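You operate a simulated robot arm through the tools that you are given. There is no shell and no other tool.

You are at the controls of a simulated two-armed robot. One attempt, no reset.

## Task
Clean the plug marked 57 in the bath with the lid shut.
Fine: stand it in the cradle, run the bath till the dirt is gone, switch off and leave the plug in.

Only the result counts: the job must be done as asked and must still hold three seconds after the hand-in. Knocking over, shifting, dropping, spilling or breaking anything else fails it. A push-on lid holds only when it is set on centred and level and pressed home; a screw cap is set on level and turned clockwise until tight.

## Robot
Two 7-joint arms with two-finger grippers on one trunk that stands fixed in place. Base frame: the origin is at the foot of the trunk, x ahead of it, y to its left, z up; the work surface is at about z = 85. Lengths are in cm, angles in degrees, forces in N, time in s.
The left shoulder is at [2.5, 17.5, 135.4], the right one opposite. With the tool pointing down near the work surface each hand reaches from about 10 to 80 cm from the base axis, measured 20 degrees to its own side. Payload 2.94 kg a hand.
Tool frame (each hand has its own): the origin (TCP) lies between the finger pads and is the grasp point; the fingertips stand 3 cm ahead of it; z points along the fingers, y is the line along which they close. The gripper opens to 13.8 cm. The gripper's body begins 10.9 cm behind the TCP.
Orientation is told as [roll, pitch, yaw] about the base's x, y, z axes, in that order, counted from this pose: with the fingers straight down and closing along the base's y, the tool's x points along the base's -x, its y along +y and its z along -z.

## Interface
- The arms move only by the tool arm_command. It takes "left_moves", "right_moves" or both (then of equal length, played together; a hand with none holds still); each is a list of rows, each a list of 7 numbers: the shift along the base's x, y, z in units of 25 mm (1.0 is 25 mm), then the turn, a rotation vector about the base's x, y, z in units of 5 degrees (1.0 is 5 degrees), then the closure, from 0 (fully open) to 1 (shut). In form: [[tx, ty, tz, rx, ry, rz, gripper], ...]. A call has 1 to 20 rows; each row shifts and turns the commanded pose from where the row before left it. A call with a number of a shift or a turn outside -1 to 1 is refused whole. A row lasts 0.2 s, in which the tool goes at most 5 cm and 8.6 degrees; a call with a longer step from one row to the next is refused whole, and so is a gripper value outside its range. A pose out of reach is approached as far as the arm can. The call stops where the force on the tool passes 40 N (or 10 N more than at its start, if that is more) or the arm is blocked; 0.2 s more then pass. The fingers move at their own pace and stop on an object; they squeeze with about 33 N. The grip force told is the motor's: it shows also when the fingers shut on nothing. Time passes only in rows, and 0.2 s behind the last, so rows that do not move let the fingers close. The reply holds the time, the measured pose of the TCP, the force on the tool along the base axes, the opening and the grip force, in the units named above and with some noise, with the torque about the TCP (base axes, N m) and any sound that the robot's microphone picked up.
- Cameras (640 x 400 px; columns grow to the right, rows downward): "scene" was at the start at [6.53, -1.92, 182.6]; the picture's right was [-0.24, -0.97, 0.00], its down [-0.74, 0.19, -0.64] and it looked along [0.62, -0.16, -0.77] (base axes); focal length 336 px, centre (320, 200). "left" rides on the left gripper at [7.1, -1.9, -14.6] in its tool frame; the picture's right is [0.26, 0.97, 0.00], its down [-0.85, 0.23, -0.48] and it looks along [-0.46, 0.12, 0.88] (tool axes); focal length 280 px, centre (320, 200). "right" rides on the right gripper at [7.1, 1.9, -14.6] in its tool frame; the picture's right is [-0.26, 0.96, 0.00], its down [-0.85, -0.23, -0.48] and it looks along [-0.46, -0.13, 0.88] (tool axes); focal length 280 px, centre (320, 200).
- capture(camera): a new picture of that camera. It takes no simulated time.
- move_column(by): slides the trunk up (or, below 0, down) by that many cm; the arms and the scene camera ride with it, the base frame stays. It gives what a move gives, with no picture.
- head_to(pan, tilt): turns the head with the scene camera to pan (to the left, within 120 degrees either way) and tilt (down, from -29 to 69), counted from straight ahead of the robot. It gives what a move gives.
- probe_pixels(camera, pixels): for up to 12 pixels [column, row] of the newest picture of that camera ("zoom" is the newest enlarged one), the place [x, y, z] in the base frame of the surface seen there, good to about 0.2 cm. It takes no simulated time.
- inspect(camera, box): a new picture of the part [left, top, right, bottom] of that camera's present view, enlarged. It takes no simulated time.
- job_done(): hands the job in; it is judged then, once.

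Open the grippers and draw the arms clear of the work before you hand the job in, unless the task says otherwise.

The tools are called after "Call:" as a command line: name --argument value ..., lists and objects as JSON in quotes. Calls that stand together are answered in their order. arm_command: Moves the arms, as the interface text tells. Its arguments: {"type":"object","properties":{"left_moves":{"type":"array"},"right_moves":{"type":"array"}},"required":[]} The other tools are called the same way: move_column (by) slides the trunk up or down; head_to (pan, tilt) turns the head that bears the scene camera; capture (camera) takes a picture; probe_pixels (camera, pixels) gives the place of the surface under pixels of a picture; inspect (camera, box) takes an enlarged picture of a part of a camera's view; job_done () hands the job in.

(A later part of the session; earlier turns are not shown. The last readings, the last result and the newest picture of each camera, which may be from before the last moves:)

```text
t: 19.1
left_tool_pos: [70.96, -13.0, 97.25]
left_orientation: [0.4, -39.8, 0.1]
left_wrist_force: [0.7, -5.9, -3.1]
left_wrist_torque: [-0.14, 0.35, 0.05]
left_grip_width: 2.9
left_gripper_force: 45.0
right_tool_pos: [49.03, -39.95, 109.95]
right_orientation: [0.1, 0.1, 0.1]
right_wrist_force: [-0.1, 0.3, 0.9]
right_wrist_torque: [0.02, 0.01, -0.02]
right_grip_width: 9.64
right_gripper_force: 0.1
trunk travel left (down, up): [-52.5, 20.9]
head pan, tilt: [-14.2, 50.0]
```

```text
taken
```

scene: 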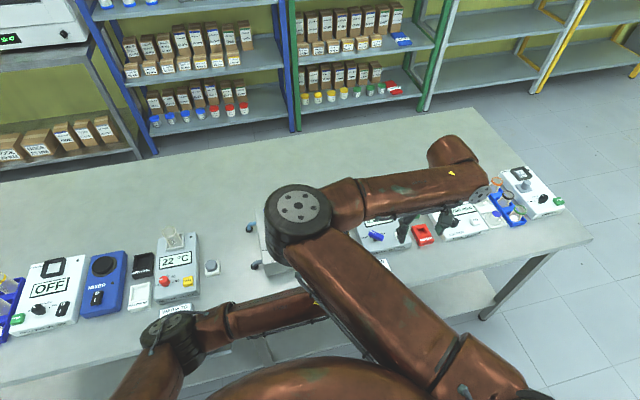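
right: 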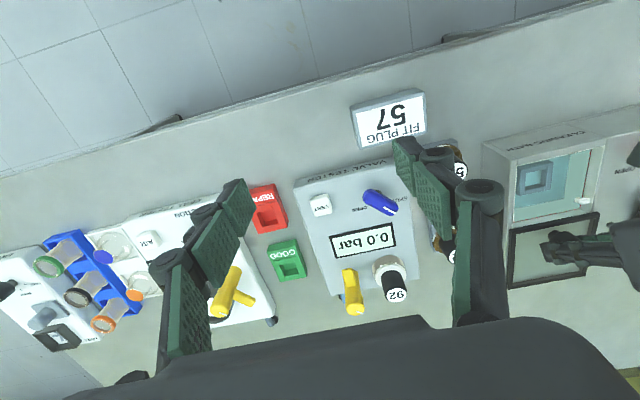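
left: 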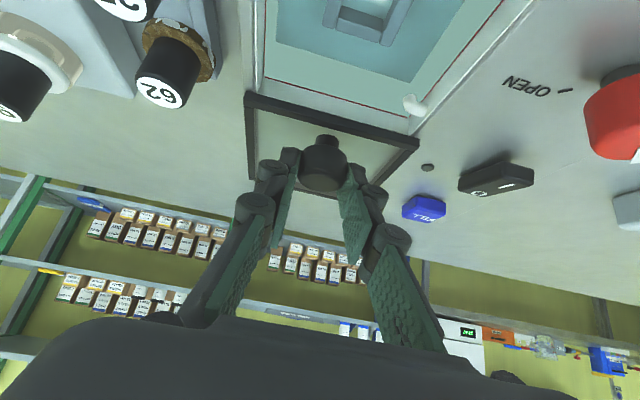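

The lid is about 10 cm back and the bath opening with the cradle is free. I release the knob and draw the left hand back along its axis, then aside.

Call:
arm_command --left_moves '[[0, 0, 0, 0, 0, 0, 0.8], [0, 0, 0, 0, 0, 0, 0.565], [0, 0, 0, 0, 0, 0, 0.565], [-0.4, 0, 0.48, 0, 0, 0, 0.565], [-0.4, 0, 0.48, 0, 0, 0, 0.565], [-0.4, 0, 0.48, 0, 0, 0, 0.565], [-0.4, 0, 0.48, 0, 0, 0, 0.565], [-0.4, 0, 0.48, 0, 0, 0, 0.565], [-0.4, 0, 0.48, 0, 0, 0, 0.565]]'

Call:
capture --camera "left"

```text
t: 21.3
left_tool_pos: [69.03, -6.11, 105.04]
left_orientation: [6.4, -42.8, -0.2]
left_wrist_force: [-0.2, -0.6, 0.1]
left_wrist_torque: [-0.03, 0.0, -0.01]
left_grip_width: 6.01
left_gripper_force: 0.1
right_tool_pos: [49.04, -39.8, 110.1]
right_orientation: [0.0, -0.1, 0.0]
right_wrist_force: [0.4, 0.7, -0.3]
right_wrist_torque: [0.01, 0.02, -0.01]
right_grip_width: 9.67
right_gripper_force: 0.1
trunk travel left (down, up): [-52.5, 20.9]
head pan, tilt: [-14.2, 50.0]
stopped in row 9 (left hand): the arm was blocked; the commanded pose is now the measured one
```

```text
taken
```

left: 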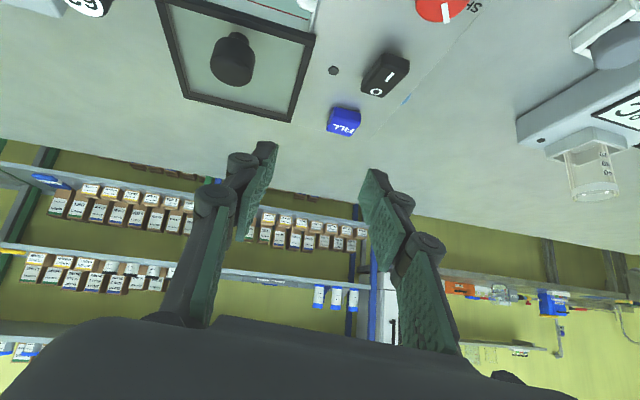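

The left arm was blocked while drawing back (now at (69, -6.1, 105)). I look at the scene to see what it touches.

Call:
capture --camera "scene"

Call:
capture --camera "right"

```text
taken
```

scene: 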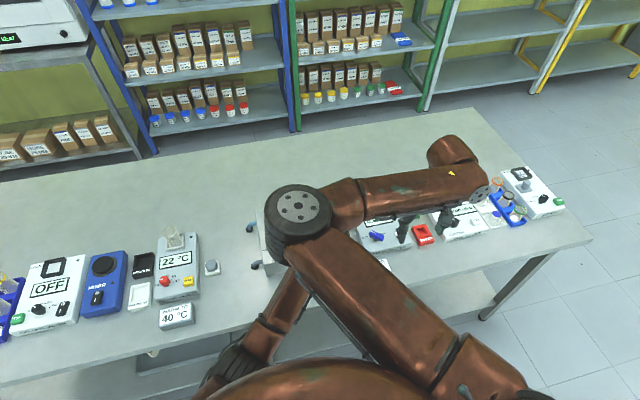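

```text
taken
```

right: 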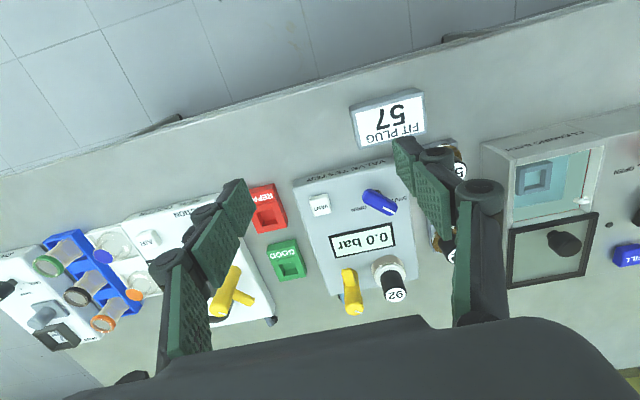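

The left forearm is under the right elbow. I move the left hand leftward, away from it.

Call:
arm_command --left_moves '[[0, 0.4, 0, 0, 0, 0, 0.565], [0, 0.6, 0, 0, 0, 0, 0.565], [0, 0.6, 0, 0, 0, 0, 0.565], [0, 0.6, 0, 0, 0, 0, 0.565], [0, 0.6, 0.1, 0, 0, 0, 0.565], [0, 0.6, 0.1, 0, 0, 0, 0.565], [0, 0.6, 0.2, 0, 0, 0, 0.565], [0, 0.6, 0.2, 0, 0, 0, 0.565]]'

Call:
capture --camera "scene"

Call:
capture --camera "left"

```text
t: 23.1
left_tool_pos: [69.2, 6.03, 106.94]
left_orientation: [7.5, -43.2, -0.7]
left_wrist_force: [-0.1, 0.6, 0.0]
left_wrist_torque: [-0.01, 0.01, -0.02]
left_grip_width: 5.98
left_gripper_force: 0.1
right_tool_pos: [49.04, -39.91, 110.19]
right_orientation: [-0.1, 0.0, 0.1]
right_wrist_force: [-0.5, 0.5, -0.1]
right_wrist_torque: [-0.02, 0.0, -0.01]
right_grip_width: 9.65
right_gripper_force: 0.0
trunk travel left (down, up): [-52.5, 20.9]
head pan, tilt: [-14.2, 50.0]
```

```text
taken
```

scene: 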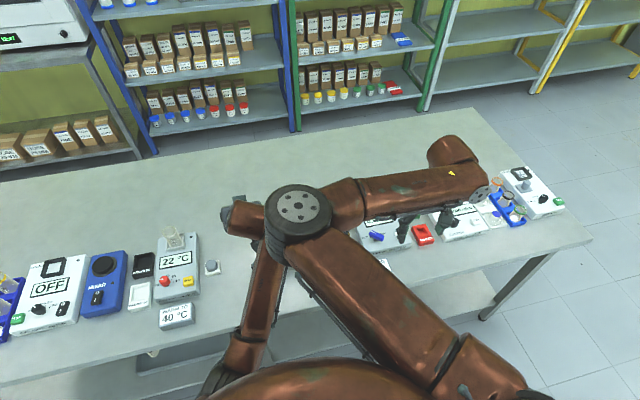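

```text
taken
```

left: 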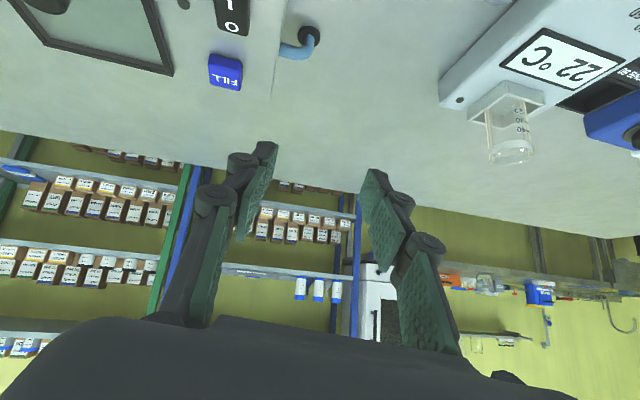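

I straighten the left hand to point down again and move it farther left, out of the right arm's way.

Call:
arm_command --left_moves '[[-0.1, 0.6, 0.1, 0, 0.96, 0, 0.565], [-0.2, 0.6, 0.1, 0, 0.96, 0, 0.565], [-0.2, 0.6, 0.1, 0, 0.96, 0, 0.565], [-0.2, 0.6, 0.1, 0, 0.96, 0, 0.565], [-0.2, 0.6, 0.1, 0, 0.96, 0, 0.565], [-0.2, 0.6, 0.1, 0, 0.96, 0, 0.565], [-0.2, 0.6, 0.1, 0, 0.96, 0, 0.565], [-0.2, 0.6, 0.1, 0, 0.96, 0, 0.565], [-0.2, 0.6, 0.1, 0, 0.96, 0, 0.565], [0, 0, 0, -0.75, 0, 0, 0.565], [0, 0, 0, -0.75, 0, 0, 0.565]]'

Call:
capture --camera "scene"

Call:
capture --camera "left"

```text
t: 25.5
left_tool_pos: [64.59, 18.46, 108.57]
left_orientation: [-1.7, 0.6, -0.2]
left_wrist_force: [1.3, -0.4, 0.1]
left_wrist_torque: [-0.02, 0.02, 0.02]
left_grip_width: 5.99
left_gripper_force: 0.2
right_tool_pos: [48.9, -39.97, 110.09]
right_orientation: [0.0, -0.1, 0.1]
right_wrist_force: [0.8, -0.9, -0.1]
right_wrist_torque: [0.01, 0.01, 0.0]
right_grip_width: 9.68
right_gripper_force: 0.1
trunk travel left (down, up): [-52.5, 20.9]
head pan, tilt: [-14.2, 50.0]
```

```text
taken
```

scene: 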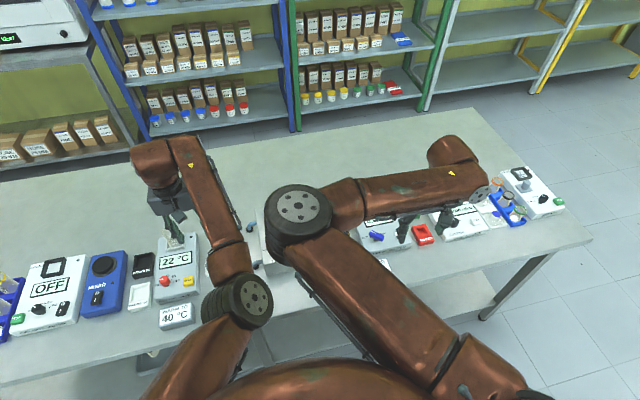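

```text
taken
```

left: 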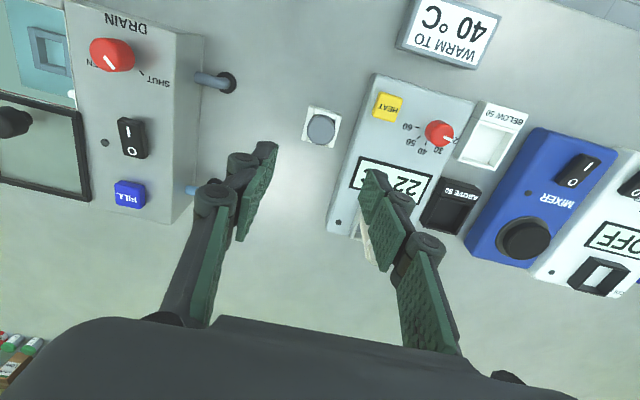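

Left hand is clear. Now the right hand goes above plug 57 (59.9, -25.0), narrowing its fingers to 5 cm.

Call:
arm_command --right_moves '[[0.55, 0.75, -0.1, 0, 0, 0, 0.638], [0.55, 0.75, -0.2, 0, 0, 0, 0.638], [0.55, 0.75, -0.3, 0, 0, 0, 0.638], [0.55, 0.75, -0.3, 0, 0, 0, 0.638], [0.55, 0.75, -0.3, 0, 0, 0, 0.638], [0.55, 0.75, -0.4, 0, 0, 0, 0.638], [0.55, 0.75, -0.4, 0, 0, 0, 0.638], [0.55, 0.75, -0.4, 0, 0, 0, 0.638]]'

Call:
capture --camera "right"

Call:
capture --camera "scene"

```text
t: 27.3
left_tool_pos: [64.58, 18.6, 108.67]
left_orientation: [-1.6, 0.6, -0.2]
left_wrist_force: [0.4, -0.4, 0.3]
left_wrist_torque: [-0.02, 0.02, -0.03]
left_grip_width: 5.97
left_gripper_force: 0.1
right_tool_pos: [60.07, -24.72, 103.96]
right_orientation: [0.0, 0.1, 0.1]
right_wrist_force: [-0.2, 1.2, -0.7]
right_wrist_torque: [0.0, 0.01, 0.0]
right_grip_width: 4.99
right_gripper_force: 0.0
trunk travel left (down, up): [-52.5, 20.9]
head pan, tilt: [-14.2, 50.0]
```

```text
taken
```

right: 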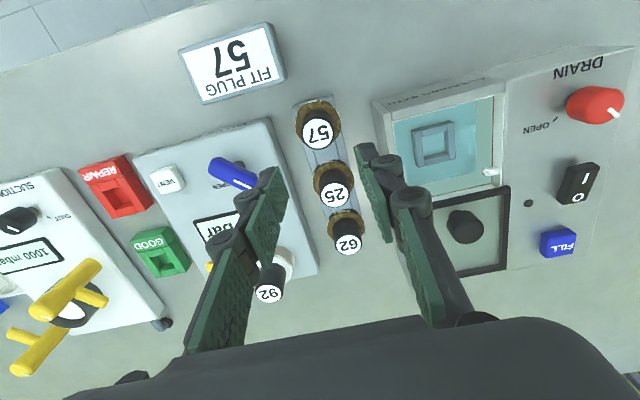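

```text
taken
```

scene: 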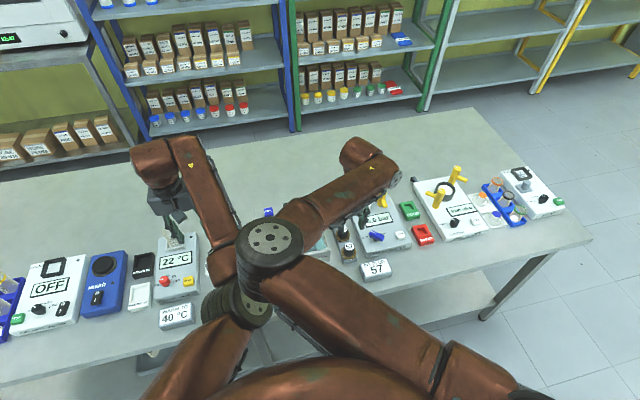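

Now the open bath is in clear view of the right camera. I enlarge the cradle and the plug rack and probe them.

Call:
inspect --camera "right" --box '[375, 80, 515, 280]'

Call:
inspect --camera "right" --box '[270, 80, 370, 180]'

Call:
probe_pixels --camera "zoom" --pixels '[[320, 205], [290, 205], [350, 205], [320, 180], [320, 230], [320, 130], [240, 170], [400, 170], [200, 280], [160, 260], [100, 250], [410, 330]]'

Call:
probe_pixels --camera "right" --pixels '[[418, 128], [450, 122], [455, 155], [422, 163], [435, 142], [415, 145], [453, 140], [440, 160], [433, 124], [465, 222], [420, 190], [500, 190]]'

```text
2.00 times, centred on (445, 180) of right
```

zoom: 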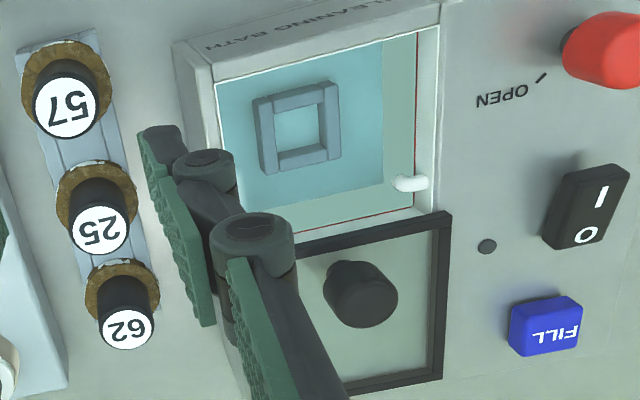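

```text
4.00 times, centred on (320, 130) of right
```

zoom: 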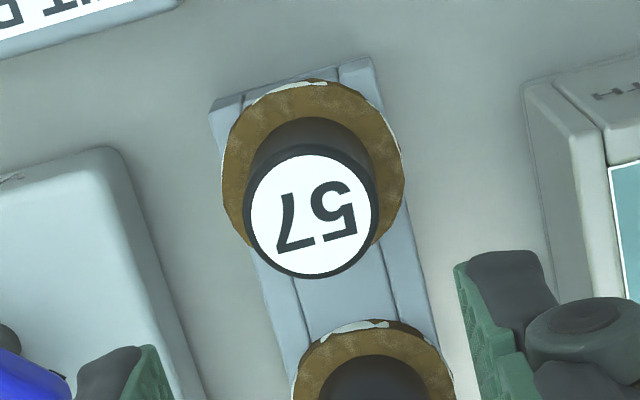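

```text
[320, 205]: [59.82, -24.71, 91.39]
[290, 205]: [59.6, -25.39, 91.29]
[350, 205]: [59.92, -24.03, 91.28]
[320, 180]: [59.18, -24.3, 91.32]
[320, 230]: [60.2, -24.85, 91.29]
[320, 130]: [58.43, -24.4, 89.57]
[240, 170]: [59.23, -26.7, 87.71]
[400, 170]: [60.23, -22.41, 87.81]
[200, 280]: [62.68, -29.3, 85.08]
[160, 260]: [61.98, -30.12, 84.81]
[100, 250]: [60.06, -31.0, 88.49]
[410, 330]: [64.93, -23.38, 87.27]
```

```text
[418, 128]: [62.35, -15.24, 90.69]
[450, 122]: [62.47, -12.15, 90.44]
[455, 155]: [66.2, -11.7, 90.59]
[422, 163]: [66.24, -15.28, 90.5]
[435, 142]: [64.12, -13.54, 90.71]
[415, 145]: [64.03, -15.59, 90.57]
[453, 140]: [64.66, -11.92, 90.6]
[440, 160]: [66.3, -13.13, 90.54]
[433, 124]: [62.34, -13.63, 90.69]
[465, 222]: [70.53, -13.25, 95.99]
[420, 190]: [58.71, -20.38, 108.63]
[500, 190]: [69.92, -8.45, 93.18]
```

Plug 57's axis is at about (59.9, -25.0); the cradle centre triangulates to about (65.3, -13.1), top z ≈ 88. I lower the right hand over plug 57.

Call:
arm_command --right_moves '[[-0.07, -0.11, -0.4, 0, 0, 0, 0.638], [0, 0, -0.7, 0, 0, 0, 0.638], [0, 0, -0.8, 0, 0, 0, 0.638], [0, 0, -0.8, 0, 0, 0, 0.638], [0, 0, -0.7, 0, 0, 0, 0.638], [0, 0, -0.5, 0, 0, 0, 0.638]]'

Call:
capture --camera "right"

Call:
inspect --camera "right" --box '[220, 50, 420, 250]'

```text
t: 28.7
left_tool_pos: [64.64, 18.46, 108.73]
left_orientation: [-1.4, 0.5, -0.3]
left_wrist_force: [-0.2, -0.1, 0.9]
left_wrist_torque: [-0.02, 0.0, 0.02]
left_grip_width: 6.0
left_gripper_force: 0.1
right_tool_pos: [59.83, -25.18, 94.35]
right_orientation: [0.0, 0.0, 0.0]
right_wrist_force: [-0.8, -0.5, -0.6]
right_wrist_torque: [0.02, 0.0, -0.01]
right_grip_width: 4.98
right_gripper_force: 0.1
trunk travel left (down, up): [-52.5, 20.9]
head pan, tilt: [-14.2, 50.0]
```

```text
taken
```

right: 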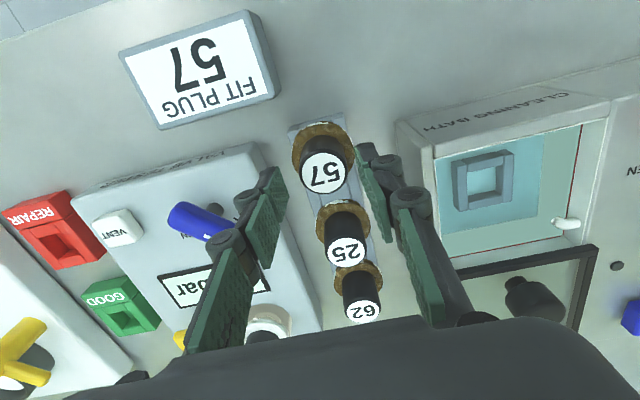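

```text
2.00 times, centred on (320, 150) of right
```

zoom: 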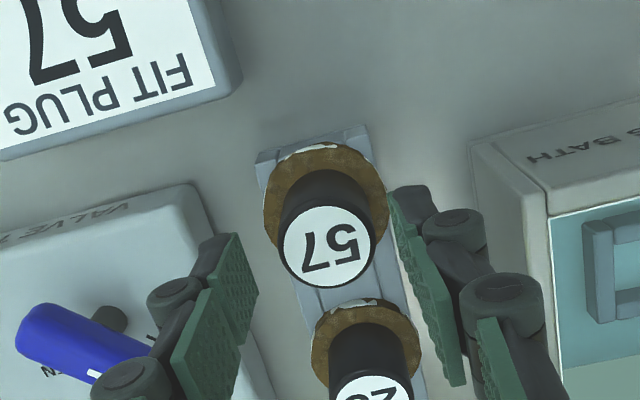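

The plug's label is within 0.3 cm of the grip centre. I trim that and lower the last 3 cm to TCP z ≈ 91.4.

Call:
arm_command --right_moves '[[0.06, 0.08, -0.3, 0, 0, 0, 0.638], [0, 0, -0.3, 0, 0, 0, 0.638], [0, 0, -0.3, 0, 0, 0, 0.638], [0, 0, -0.26, 0, 0, 0, 0.638]]'

Call:
capture --camera "right"

Call:
inspect --camera "right" --box '[220, 50, 420, 250]'

```text
t: 29.7
left_tool_pos: [64.48, 18.32, 108.71]
left_orientation: [-1.5, 0.5, -0.3]
left_wrist_force: [-1.3, 0.0, 0.2]
left_wrist_torque: [0.02, -0.04, 0.01]
left_grip_width: 6.0
left_gripper_force: 0.0
right_tool_pos: [59.98, -24.81, 91.41]
right_orientation: [0.0, 0.1, 0.1]
right_wrist_force: [0.0, -0.2, 0.1]
right_wrist_torque: [0.02, 0.01, 0.0]
right_grip_width: 4.99
right_gripper_force: 0.0
trunk travel left (down, up): [-52.5, 20.9]
head pan, tilt: [-14.2, 50.0]
```

```text
taken
```

right: 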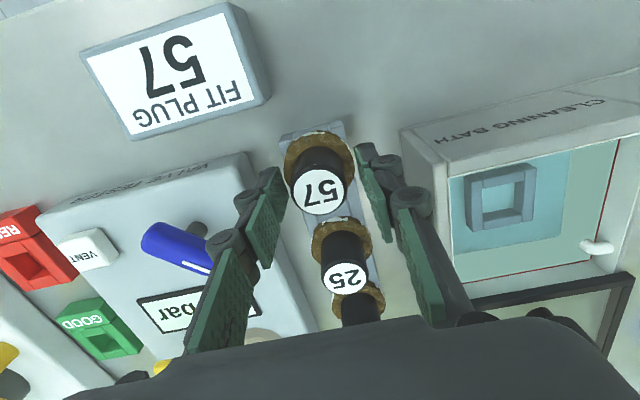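

```text
2.00 times, centred on (320, 150) of right
```

zoom: 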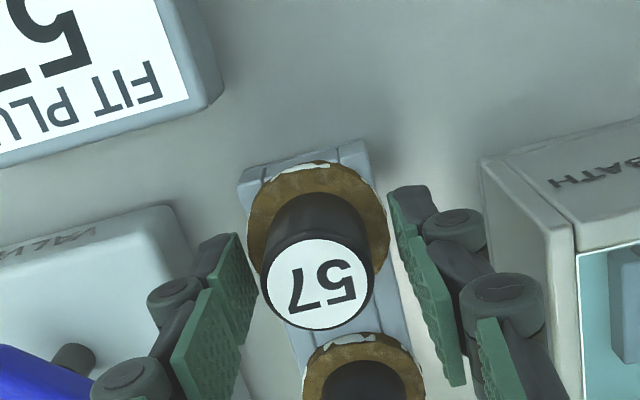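

The label now sits exactly at the grip point (318,191). I close on the handle.

Call:
arm_command --right_moves '[[0, 0, 0, 0, 0, 0, 0.75], [0, 0, 0, 0, 0, 0, 0.85], [0, 0, 0, 0, 0, 0, 1], [0, 0, 0, 0, 0, 0, 1], [0, 0, 0, 0, 0, 0, 1]]'

Call:
inspect --camera "right" --box '[220, 50, 420, 250]'

```text
t: 30.9
left_tool_pos: [64.55, 18.47, 108.73]
left_orientation: [-1.5, 0.5, -0.1]
left_wrist_force: [0.2, 1.4, -0.3]
left_wrist_torque: [-0.02, 0.03, 0.03]
left_grip_width: 5.99
left_gripper_force: 0.0
right_tool_pos: [60.02, -24.86, 91.35]
right_orientation: [0.0, 0.1, 0.2]
right_wrist_force: [-0.2, -0.1, 0.2]
right_wrist_torque: [-0.02, 0.01, -0.03]
right_grip_width: 3.25
right_gripper_force: 32.5
trunk travel left (down, up): [-52.5, 20.9]
head pan, tilt: [-14.2, 50.0]
```

```text
2.00 times, centred on (320, 150) of right
```

zoom: 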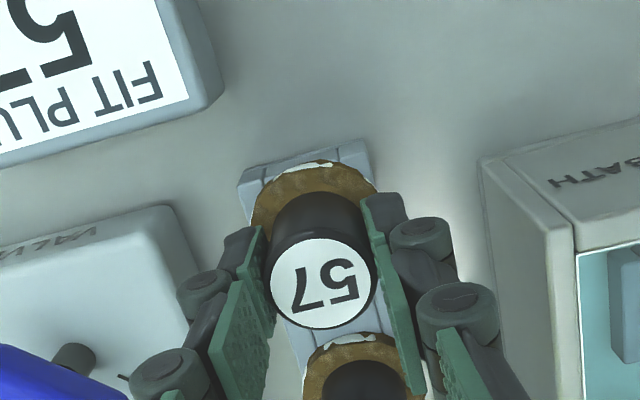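

Gripped (width 3.25, 32 N). I lift straight up slowly.

Call:
arm_command --right_moves '[[0, 0, 0.2, 0, 0, 0, 1], [0, 0, 0.3, 0, 0, 0, 1], [0, 0, 0.4, 0, 0, 0, 1], [0, 0, 0.5, 0, 0, 0, 1], [0, 0, 0.6, 0, 0, 0, 1], [0, 0, 0.6, 0, 0, 0, 1], [0, 0, 0.6, 0, 0, 0, 1]]'

Call:
capture --camera "right"

Call:
capture --camera "left"

Call:
capture --camera "scene"

```text
t: 32.5
left_tool_pos: [64.44, 18.5, 108.73]
left_orientation: [-1.6, 0.5, -0.2]
left_wrist_force: [0.0, -0.3, -0.4]
left_wrist_torque: [0.01, -0.02, -0.03]
left_grip_width: 5.99
left_gripper_force: 0.0
right_tool_pos: [60.0, -24.9, 99.47]
right_orientation: [-0.1, 0.1, 0.2]
right_wrist_force: [-0.1, 0.1, -0.7]
right_wrist_torque: [0.01, -0.02, 0.0]
right_grip_width: 0.0
right_gripper_force: 28.7
trunk travel left (down, up): [-52.5, 20.9]
head pan, tilt: [-14.2, 50.0]
```

```text
taken
```

right: 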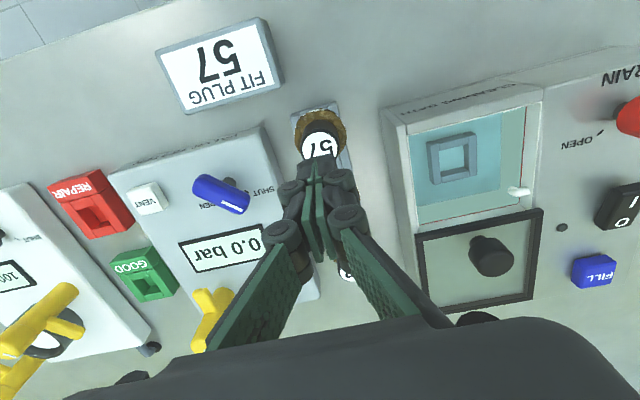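

```text
taken
```

left: 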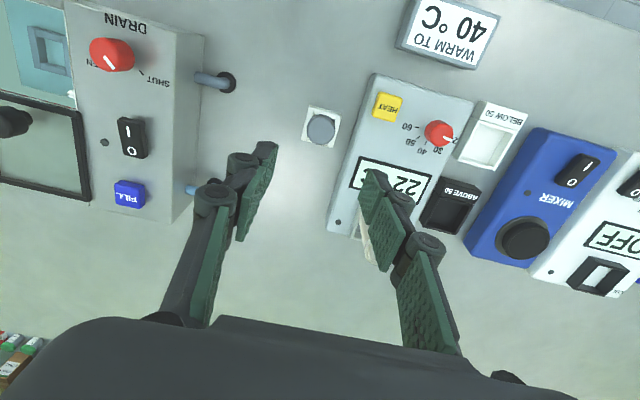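

```text
taken
```

scene: 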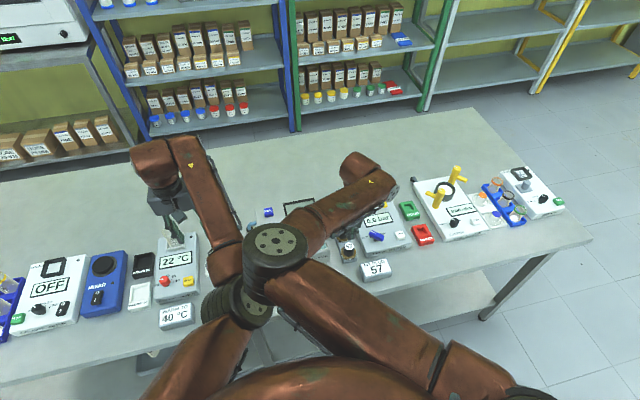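

The fingers slipped off: grip width is 0 and the plug is still in the rack at (322,140). I zoom in to see whether it shifted.

Call:
inspect --camera "right" --box '[260, 80, 400, 290]'

Call:
probe_pixels --camera "right" --pixels '[[322, 140], [308, 145], [337, 140], [322, 132], [300, 125], [343, 122], [320, 110], [347, 160]]'

```text
1.90 times, centred on (330, 185) of right
```

zoom: 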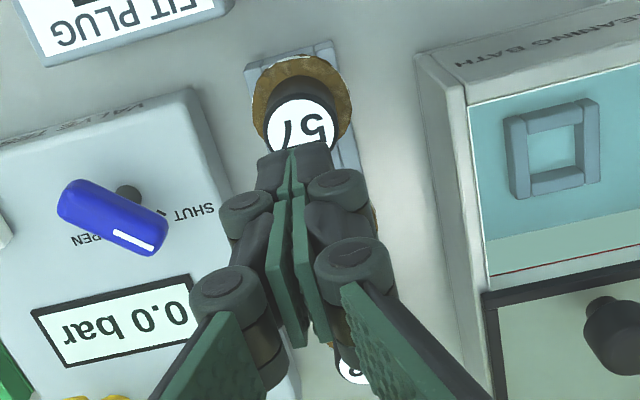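

```text
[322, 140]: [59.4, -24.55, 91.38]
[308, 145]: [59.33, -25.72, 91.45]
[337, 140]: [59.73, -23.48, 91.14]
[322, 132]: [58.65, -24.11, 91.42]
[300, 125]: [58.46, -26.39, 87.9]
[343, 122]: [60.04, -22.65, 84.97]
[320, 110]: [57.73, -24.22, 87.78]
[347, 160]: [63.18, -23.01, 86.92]
```

The plug is still in place. I reopen, go back down over it, grip again, and this time lift in millimetre steps reading the force.

Call:
arm_command --right_moves '[[0, 0, 0.2, 0, 0, 0, 0.638], [0, 0, 0, 0, 0, 0, 0.638], [0, 0, 0, 0, 0, 0, 0.638], [0, 0, -0.5, 0, 0, 0, 0.638], [0, 0, -0.7, 0, 0, 0, 0.638], [0, 0, -0.7, 0, 0, 0, 0.638], [0, 0, -0.7, 0, 0, 0, 0.638], [0, 0, -0.4, 0, 0, 0, 0.638]]'

Call:
inspect --camera "right" --box '[220, 50, 420, 250]'

```text
t: 34.3
left_tool_pos: [64.5, 18.46, 108.72]
left_orientation: [-1.6, 0.4, -0.2]
left_wrist_force: [0.1, 0.2, -0.3]
left_wrist_torque: [0.02, -0.01, 0.02]
left_grip_width: 5.98
left_gripper_force: 0.0
right_tool_pos: [59.96, -24.83, 92.46]
right_orientation: [0.0, 0.1, 0.1]
right_wrist_force: [0.4, 0.1, 0.0]
right_wrist_torque: [0.02, 0.0, 0.0]
right_grip_width: 4.98
right_gripper_force: 0.1
trunk travel left (down, up): [-52.5, 20.9]
head pan, tilt: [-14.2, 50.0]
```

```text
2.00 times, centred on (320, 150) of right
```

zoom: 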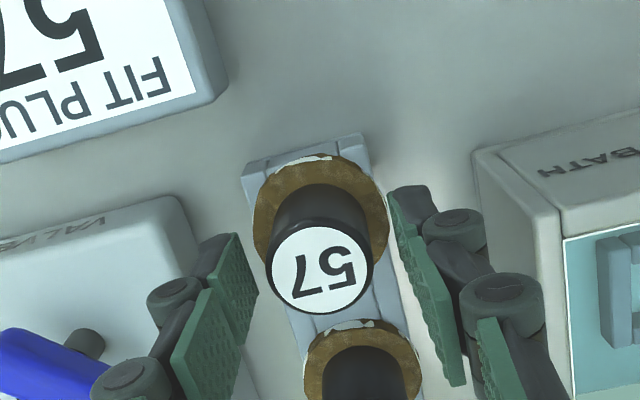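

Lower to z ≈ 91.1, close firmly, and test-lift by 1 mm steps.

Call:
arm_command --right_moves '[[0, 0, -0.3, 0, 0, 0, 0.638], [0, 0, -0.22, 0, 0, 0, 0.638], [0, 0, 0, 0, 0, 0, 0.8], [0, 0, 0, 0, 0, 0, 1], [0, 0, 0, 0, 0, 0, 1], [0, 0, 0, 0, 0, 0, 1], [0, 0, 0, 0, 0, 0, 1]]'

Call:
arm_command --right_moves '[[0, 0, 0.04, 0, 0, 0, 1], [0, 0, 0.04, 0, 0, 0, 1]]'

Call:
arm_command --right_moves '[[0, 0, 0.04, 0, 0, 0, 1], [0, 0, 0.04, 0, 0, 0, 1]]'

```text
t: 35.9
left_tool_pos: [64.53, 18.61, 108.75]
left_orientation: [-1.6, 0.4, -0.2]
left_wrist_force: [0.0, 0.1, 0.1]
left_wrist_torque: [-0.01, 0.0, -0.02]
left_grip_width: 6.02
left_gripper_force: 0.1
right_tool_pos: [60.03, -24.87, 91.08]
right_orientation: [0.0, 0.1, 0.2]
right_wrist_force: [0.9, -0.2, 0.0]
right_wrist_torque: [0.01, 0.0, -0.01]
right_grip_width: 3.24
right_gripper_force: 33.0
trunk travel left (down, up): [-52.5, 20.9]
head pan, tilt: [-14.2, 50.0]
```

```text
t: 36.5
left_tool_pos: [64.44, 18.55, 108.75]
left_orientation: [-1.6, 0.4, -0.3]
left_wrist_force: [0.4, -0.7, 0.8]
left_wrist_torque: [0.0, -0.01, -0.01]
left_grip_width: 6.0
left_gripper_force: 0.0
right_tool_pos: [60.01, -24.91, 91.36]
right_orientation: [0.0, 0.0, 0.1]
right_wrist_force: [0.4, 0.4, -0.4]
right_wrist_torque: [0.01, -0.03, 0.0]
right_grip_width: 3.21
right_gripper_force: 32.6
trunk travel left (down, up): [-52.5, 20.9]
head pan, tilt: [-14.2, 50.0]
```

```text
t: 37.1
left_tool_pos: [64.5, 18.44, 108.69]
left_orientation: [-1.5, 0.4, -0.2]
left_wrist_force: [0.4, -0.1, -0.2]
left_wrist_torque: [-0.03, 0.02, 0.01]
left_grip_width: 6.0
left_gripper_force: 0.1
right_tool_pos: [60.09, -24.96, 91.53]
right_orientation: [0.0, 0.0, 0.1]
right_wrist_force: [0.0, 0.2, 0.3]
right_wrist_torque: [-0.01, 0.0, -0.01]
right_grip_width: 3.24
right_gripper_force: 33.2
trunk travel left (down, up): [-52.5, 20.9]
head pan, tilt: [-14.2, 50.0]
```

The force stays near zero. I look whether the plug rises with the hand.

Call:
inspect --camera "right" --box '[220, 50, 420, 250]'

Call:
probe_pixels --camera "zoom" --pixels '[[322, 280], [320, 300], [300, 270], [340, 260], [280, 190], [360, 190]]'

```text
2.00 times, centred on (320, 150) of right
```

zoom: 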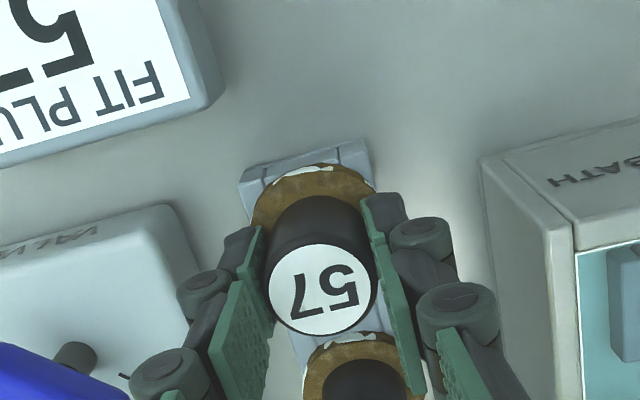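

```text
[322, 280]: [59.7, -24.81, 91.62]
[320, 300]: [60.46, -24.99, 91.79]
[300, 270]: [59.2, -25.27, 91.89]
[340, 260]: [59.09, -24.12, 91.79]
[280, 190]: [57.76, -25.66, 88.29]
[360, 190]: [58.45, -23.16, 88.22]
```

The plug is rising with the hand (label z 91.8, flange 88.25). I continue slowly.

Call:
arm_command --right_moves '[[0, 0, 0.06, 0, 0, 0, 1], [0, 0, 0.08, 0, 0, 0, 1], [0, 0, 0.1, 0, 0, 0, 1], [0, 0, 0.1, 0, 0, 0, 1], [0, 0, 0.06, 0, 0, 0, 1]]'

Call:
inspect --camera "right" --box '[220, 50, 420, 250]'

Call:
probe_pixels --camera "zoom" --pixels '[[322, 280], [320, 300], [300, 270], [340, 260], [280, 190], [360, 190]]'

```text
t: 38.3
left_tool_pos: [64.43, 18.41, 108.66]
left_orientation: [-1.5, 0.6, -0.3]
left_wrist_force: [0.1, 0.1, -0.8]
left_wrist_torque: [-0.02, -0.02, 0.02]
left_grip_width: 5.99
left_gripper_force: 0.1
right_tool_pos: [60.0, -24.93, 92.53]
right_orientation: [0.0, 0.0, 0.1]
right_wrist_force: [-1.1, -1.0, -0.8]
right_wrist_torque: [-0.03, 0.01, -0.01]
right_grip_width: 3.26
right_gripper_force: 33.0
trunk travel left (down, up): [-52.5, 20.9]
head pan, tilt: [-14.2, 50.0]
```

```text
2.00 times, centred on (320, 150) of right
```

zoom: 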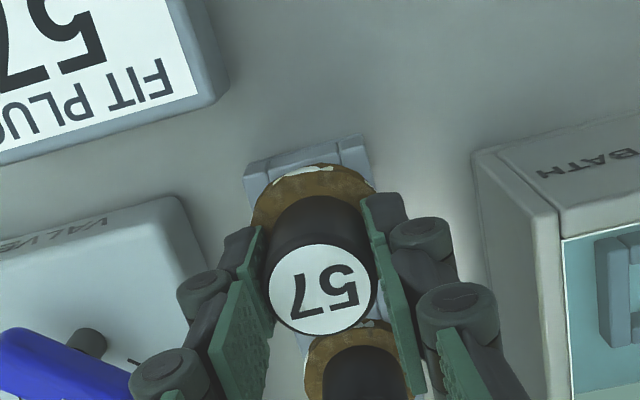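

```text
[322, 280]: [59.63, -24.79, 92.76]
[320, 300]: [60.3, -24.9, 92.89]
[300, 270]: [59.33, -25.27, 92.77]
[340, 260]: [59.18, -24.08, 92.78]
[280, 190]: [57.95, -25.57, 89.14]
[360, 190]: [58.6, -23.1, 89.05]
```

It follows (label z 92.8). I keep lifting at this slow speed, checking that the width stays at 3.2.

Call:
arm_command --right_moves '[[0, 0, 0.1, 0, 0, 0, 1], [0, 0, 0.1, 0, 0, 0, 1], [0, 0, 0.1, 0, 0, 0, 1], [0, 0, 0.1, 0, 0, 0, 1], [0, 0, 0.1, 0, 0, 0, 1], [0, 0, 0.1, 0, 0, 0, 1], [0, 0, 0.1, 0, 0, 0, 1], [0, 0, 0.1, 0, 0, 0, 1]]'

Call:
inspect --camera "right" --box '[220, 50, 420, 250]'

Call:
probe_pixels --camera "zoom" --pixels '[[322, 280], [320, 300], [300, 270], [340, 260], [280, 190], [360, 190]]'

```text
t: 40.1
left_tool_pos: [64.46, 18.55, 108.85]
left_orientation: [-1.6, 0.5, -0.2]
left_wrist_force: [1.4, -0.5, 0.3]
left_wrist_torque: [0.01, -0.01, 0.01]
left_grip_width: 6.0
left_gripper_force: 0.0
right_tool_pos: [60.11, -24.82, 94.53]
right_orientation: [0.1, 0.0, 0.0]
right_wrist_force: [0.3, 0.1, -1.1]
right_wrist_torque: [0.01, 0.06, 0.04]
right_grip_width: 3.23
right_gripper_force: 32.1
trunk travel left (down, up): [-52.5, 20.9]
head pan, tilt: [-14.2, 50.0]
```

```text
2.00 times, centred on (320, 150) of right
```

zoom: 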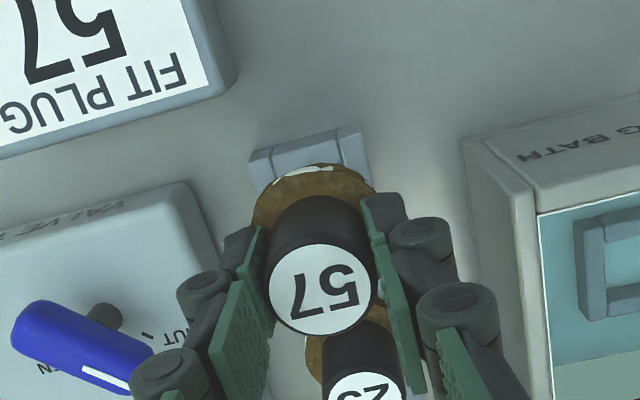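

```text
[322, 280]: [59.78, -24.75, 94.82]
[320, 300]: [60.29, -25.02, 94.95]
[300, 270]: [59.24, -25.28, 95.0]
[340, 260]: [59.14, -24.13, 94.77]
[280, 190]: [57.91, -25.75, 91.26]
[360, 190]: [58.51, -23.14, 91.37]
```

The plug is held steadily and is out of the rack (flange z 91.3). I raise it slowly to about z 102.

Call:
arm_command --right_moves '[[0, 0, 0.12, 0, 0, 0, 1], [0, 0, 0.14, 0, 0, 0, 1], [0, 0, 0.15, 0, 0, 0, 1], [0, 0, 0.15, 0, 0, 0, 1], [0, 0, 0.15, 0, 0, 0, 1], [0, 0, 0.15, 0, 0, 0, 1], [0, 0, 0.15, 0, 0, 0, 1], [0, 0, 0.15, 0, 0, 0, 1], [0, 0, 0.15, 0, 0, 0, 1], [0, 0, 0.15, 0, 0, 0, 1], [0, 0, 0.15, 0, 0, 0, 1], [0, 0, 0.15, 0, 0, 0, 1], [0, 0, 0.15, 0, 0, 0, 1], [0, 0, 0.15, 0, 0, 0, 1], [0, 0, 0.15, 0, 0, 0, 1], [0, 0, 0.15, 0, 0, 0, 1], [0, 0, 0.15, 0, 0, 0, 1], [0, 0, 0.15, 0, 0, 0, 1], [0, 0, 0.15, 0, 0, 0, 1], [0, 0, 0.1, 0, 0, 0, 1]]'

Call:
capture --camera "right"

Call:
capture --camera "left"

Call:
capture --camera "scene"

```text
t: 44.3
left_tool_pos: [64.43, 18.49, 108.6]
left_orientation: [-1.5, 0.5, -0.2]
left_wrist_force: [0.3, 1.2, 0.6]
left_wrist_torque: [-0.02, 0.01, -0.01]
left_grip_width: 6.0
left_gripper_force: 0.0
right_tool_pos: [59.93, -24.88, 101.78]
right_orientation: [0.0, -0.1, 0.1]
right_wrist_force: [0.2, 0.0, -0.6]
right_wrist_torque: [-0.02, 0.01, -0.02]
right_grip_width: 3.23
right_gripper_force: 33.5
trunk travel left (down, up): [-52.5, 20.9]
head pan, tilt: [-14.2, 50.0]
```

```text
taken
```

right: 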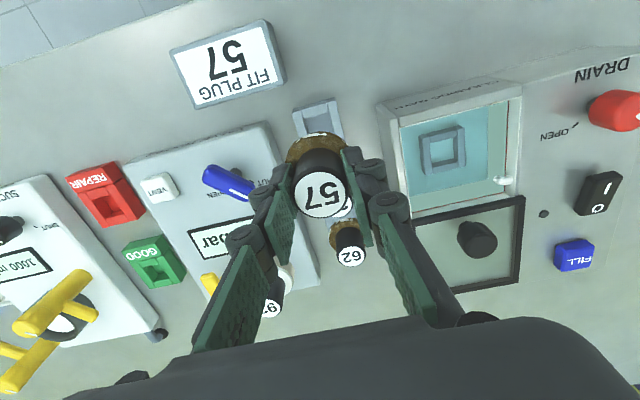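

```text
taken
```

left: 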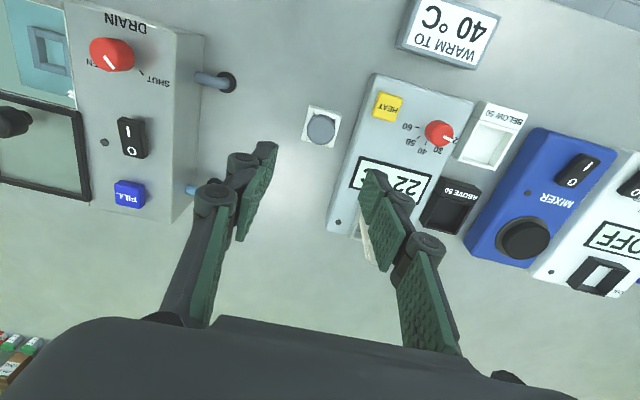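

```text
taken
```

scene: 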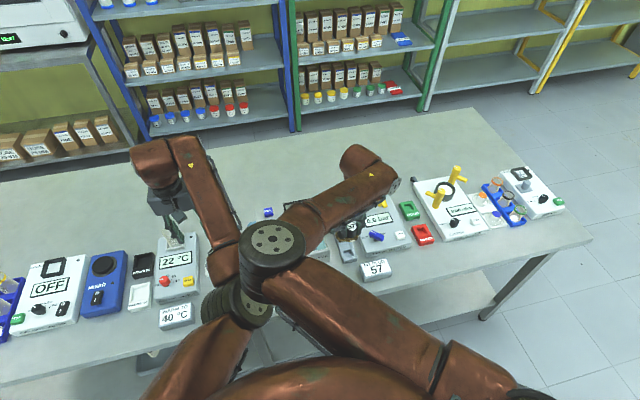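

The plug is held clear of the rack. I zoom the scene camera at it to see its lower part.

Call:
inspect --camera "scene" --box '[310, 190, 400, 280]'

Call:
inspect --camera "right" --box '[260, 80, 400, 290]'

```text
4.44 times, centred on (355, 235) of scene
```

zoom: 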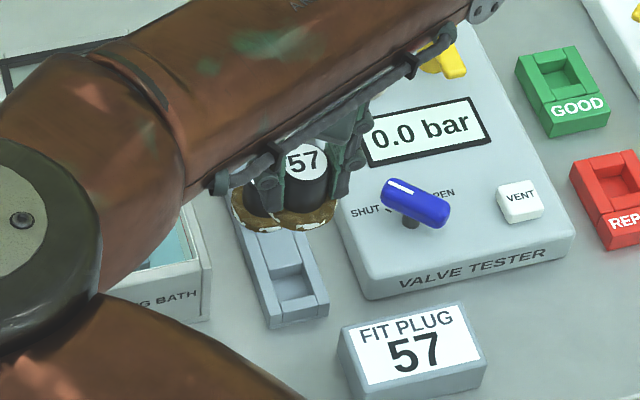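

```text
1.90 times, centred on (330, 185) of right
```

zoom: 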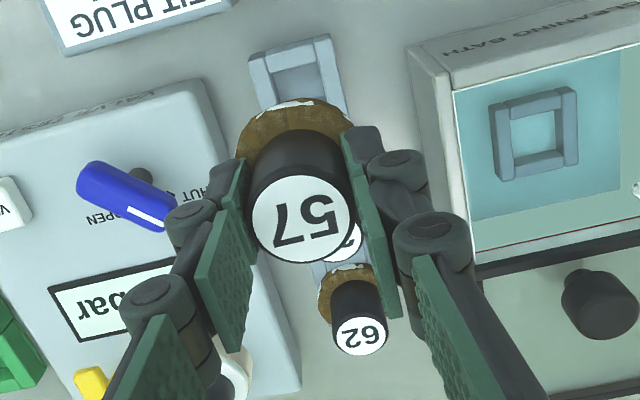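

The rack holes are square sockets like the cradle. I probe the rack's edges and the bath's edges to compare their orientation.

Call:
probe_pixels --camera "zoom" --pixels '[[252, 60], [333, 40], [346, 105], [338, 60], [315, 285], [265, 72], [320, 60], [456, 95], [474, 245], [416, 60], [480, 275], [640, 255]]'

Call:
inspect --camera "right" --box '[400, 110, 490, 190]'

```text
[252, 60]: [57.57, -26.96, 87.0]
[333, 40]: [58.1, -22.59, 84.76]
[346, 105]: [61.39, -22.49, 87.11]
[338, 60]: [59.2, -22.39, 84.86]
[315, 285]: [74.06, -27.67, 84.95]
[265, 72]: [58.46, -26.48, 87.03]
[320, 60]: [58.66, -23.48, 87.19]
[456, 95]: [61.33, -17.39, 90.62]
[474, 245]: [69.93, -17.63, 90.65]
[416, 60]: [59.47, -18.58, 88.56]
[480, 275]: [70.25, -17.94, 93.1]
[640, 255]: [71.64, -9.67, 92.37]
```

```text
5.00 times, centred on (445, 150) of right
```

zoom: 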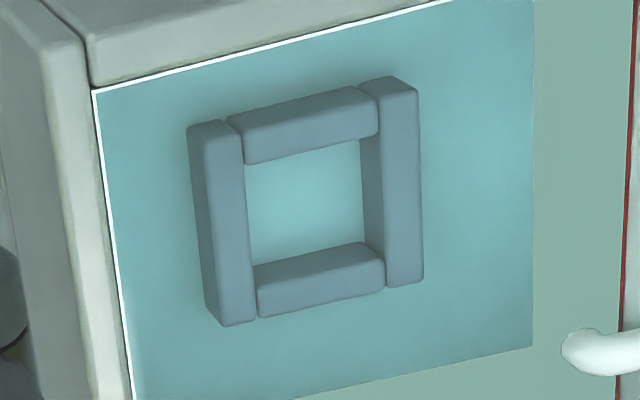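

The cradle is a square ring of four bars. I view it also from the left camera to triangulate its centre better.

Call:
inspect --camera "left" --box '[0, 0, 110, 140]'

```text
2.86 times, centred on (55, 70) of left
```

zoom: 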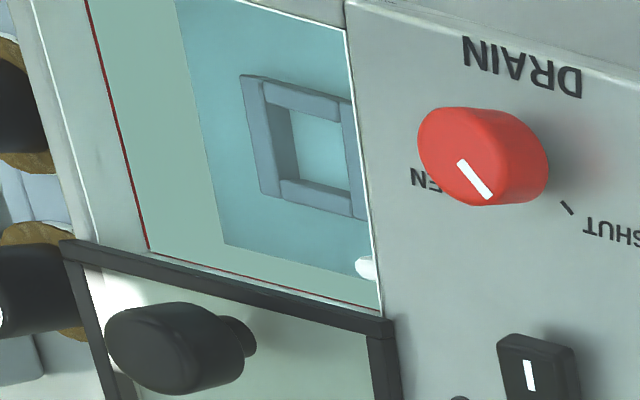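

The cradle's right side is hidden by the wall from there. I bring the left hand nearer for a clearer view of the open bath.

Call:
arm_command --left_moves '[[-0.3, -0.6, 0.15, 0.15, -0.05, 0, 0.565], [-0.3, -0.6, 0.15, 0.15, -0.05, 0, 0.565], [-0.3, -0.6, 0.15, 0, 0, 0, 0.565], [-0.3, -0.6, 0.15, 0, 0, 0, 0.565], [-0.3, -0.6, 0.15, 0, 0, 0, 0.565], [-0.3, -0.6, 0.15, 0, 0, 0, 0.565], [-0.3, -0.6, 0.15, 0, 0, 0, 0.565], [-0.3, -0.6, 0.15, 0, 0, 0, 0.565]]'

Call:
capture --camera "left"

Call:
capture --camera "right"

```text
t: 46.1
left_tool_pos: [66.06, 8.2, 110.28]
left_orientation: [-0.1, 0.0, -0.2]
left_wrist_force: [0.7, -0.8, -0.3]
left_wrist_torque: [-0.01, 0.0, -0.02]
left_grip_width: 6.04
left_gripper_force: 0.0
left hand out of reach, approached as far as the arm can: row 2, 3, 4, 5, 6, 7, 8
right_tool_pos: [59.91, -24.93, 101.72]
right_orientation: [0.0, 0.0, 0.1]
right_wrist_force: [-0.3, 1.1, -0.2]
right_wrist_torque: [0.01, 0.01, -0.03]
right_grip_width: 3.25
right_gripper_force: 33.1
trunk travel left (down, up): [-52.5, 20.9]
head pan, tilt: [-14.2, 50.0]
```

```text
taken
```

left: 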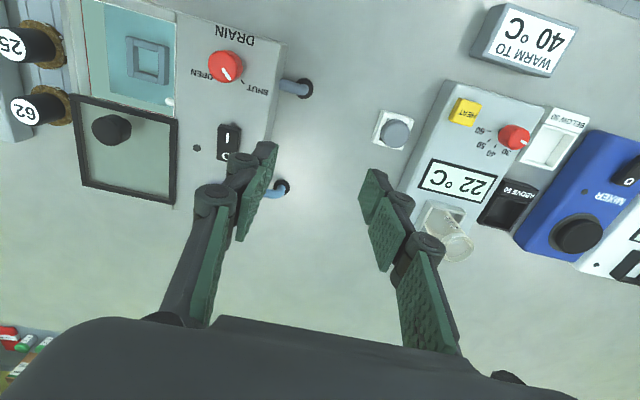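

```text
taken
```

right: 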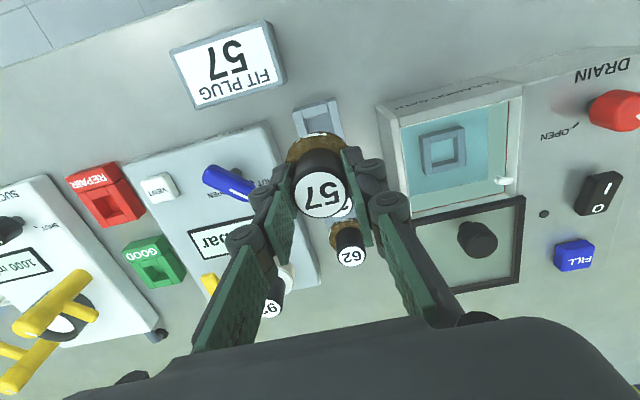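

The cradle shows at (150,60) in the left view. I enlarge it.

Call:
inspect --camera "left" --box '[90, 10, 190, 120]'

Call:
inspect --camera "right" --box '[400, 100, 500, 200]'

```text
3.64 times, centred on (140, 65) of left
```

zoom: 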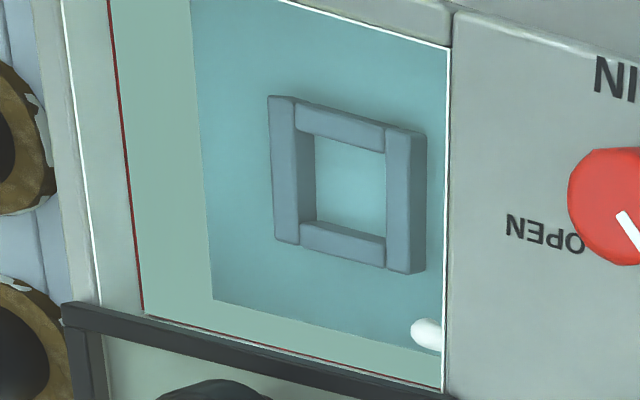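

```text
4.00 times, centred on (450, 150) of right
```

zoom: 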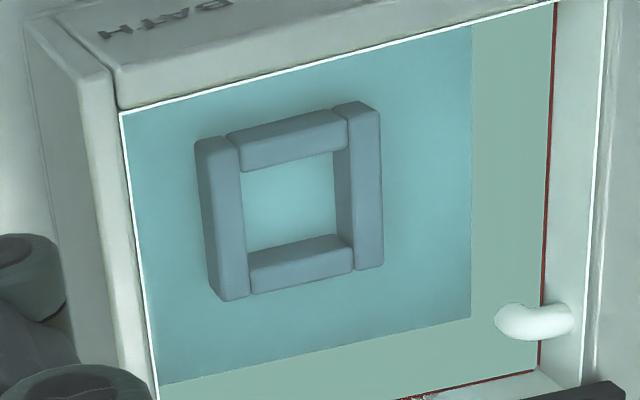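

Triangulation gives the cradle: x 63.3–67.6, y -15.4 to -11.1, centre (65.4, -13.25), top z ≈ 88.25. I move the left hand aside and carry the plug slowly over the cradle at z 101.7.

Call:
arm_command --left_moves '[[0, 0.5, 0, 0, 0, 0, 0.565], [0, 0.6, 0, 0, 0, 0, 0.565], [0, 0.6, 0, 0, 0, 0, 0.565], [0, 0.6, 0, 0, 0, 0, 0.565], [0, 0.6, 0, 0, 0, 0, 0.565], [0, 0.6, 0, 0, 0, 0, 0.565], [0, 0.6, 0, 0, 0, 0, 0.565], [0, 0.6, 0, 0, 0, 0, 0.565]]'

Call:
capture --camera "scene"

```text
t: 47.9
left_tool_pos: [65.97, 20.13, 110.16]
left_orientation: [0.0, 0.0, -0.1]
left_wrist_force: [-0.4, 0.5, -0.4]
left_wrist_torque: [0.0, 0.02, -0.02]
left_grip_width: 5.99
left_gripper_force: 0.1
right_tool_pos: [59.91, -24.81, 101.96]
right_orientation: [0.0, -0.1, 0.2]
right_wrist_force: [-0.1, 0.4, -0.2]
right_wrist_torque: [-0.05, -0.03, 0.01]
right_grip_width: 3.23
right_gripper_force: 33.1
trunk travel left (down, up): [-52.5, 20.9]
head pan, tilt: [-14.2, 50.0]
```

```text
taken
```

scene: 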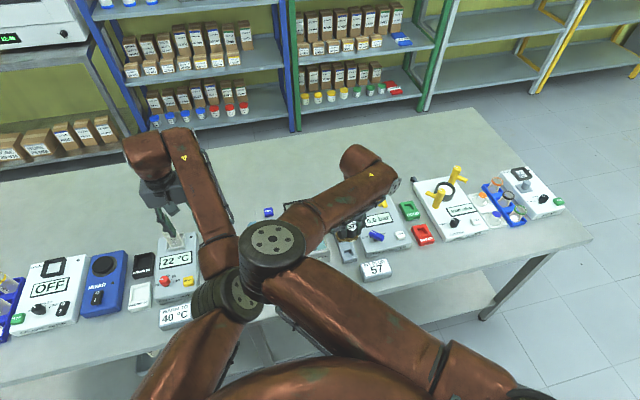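

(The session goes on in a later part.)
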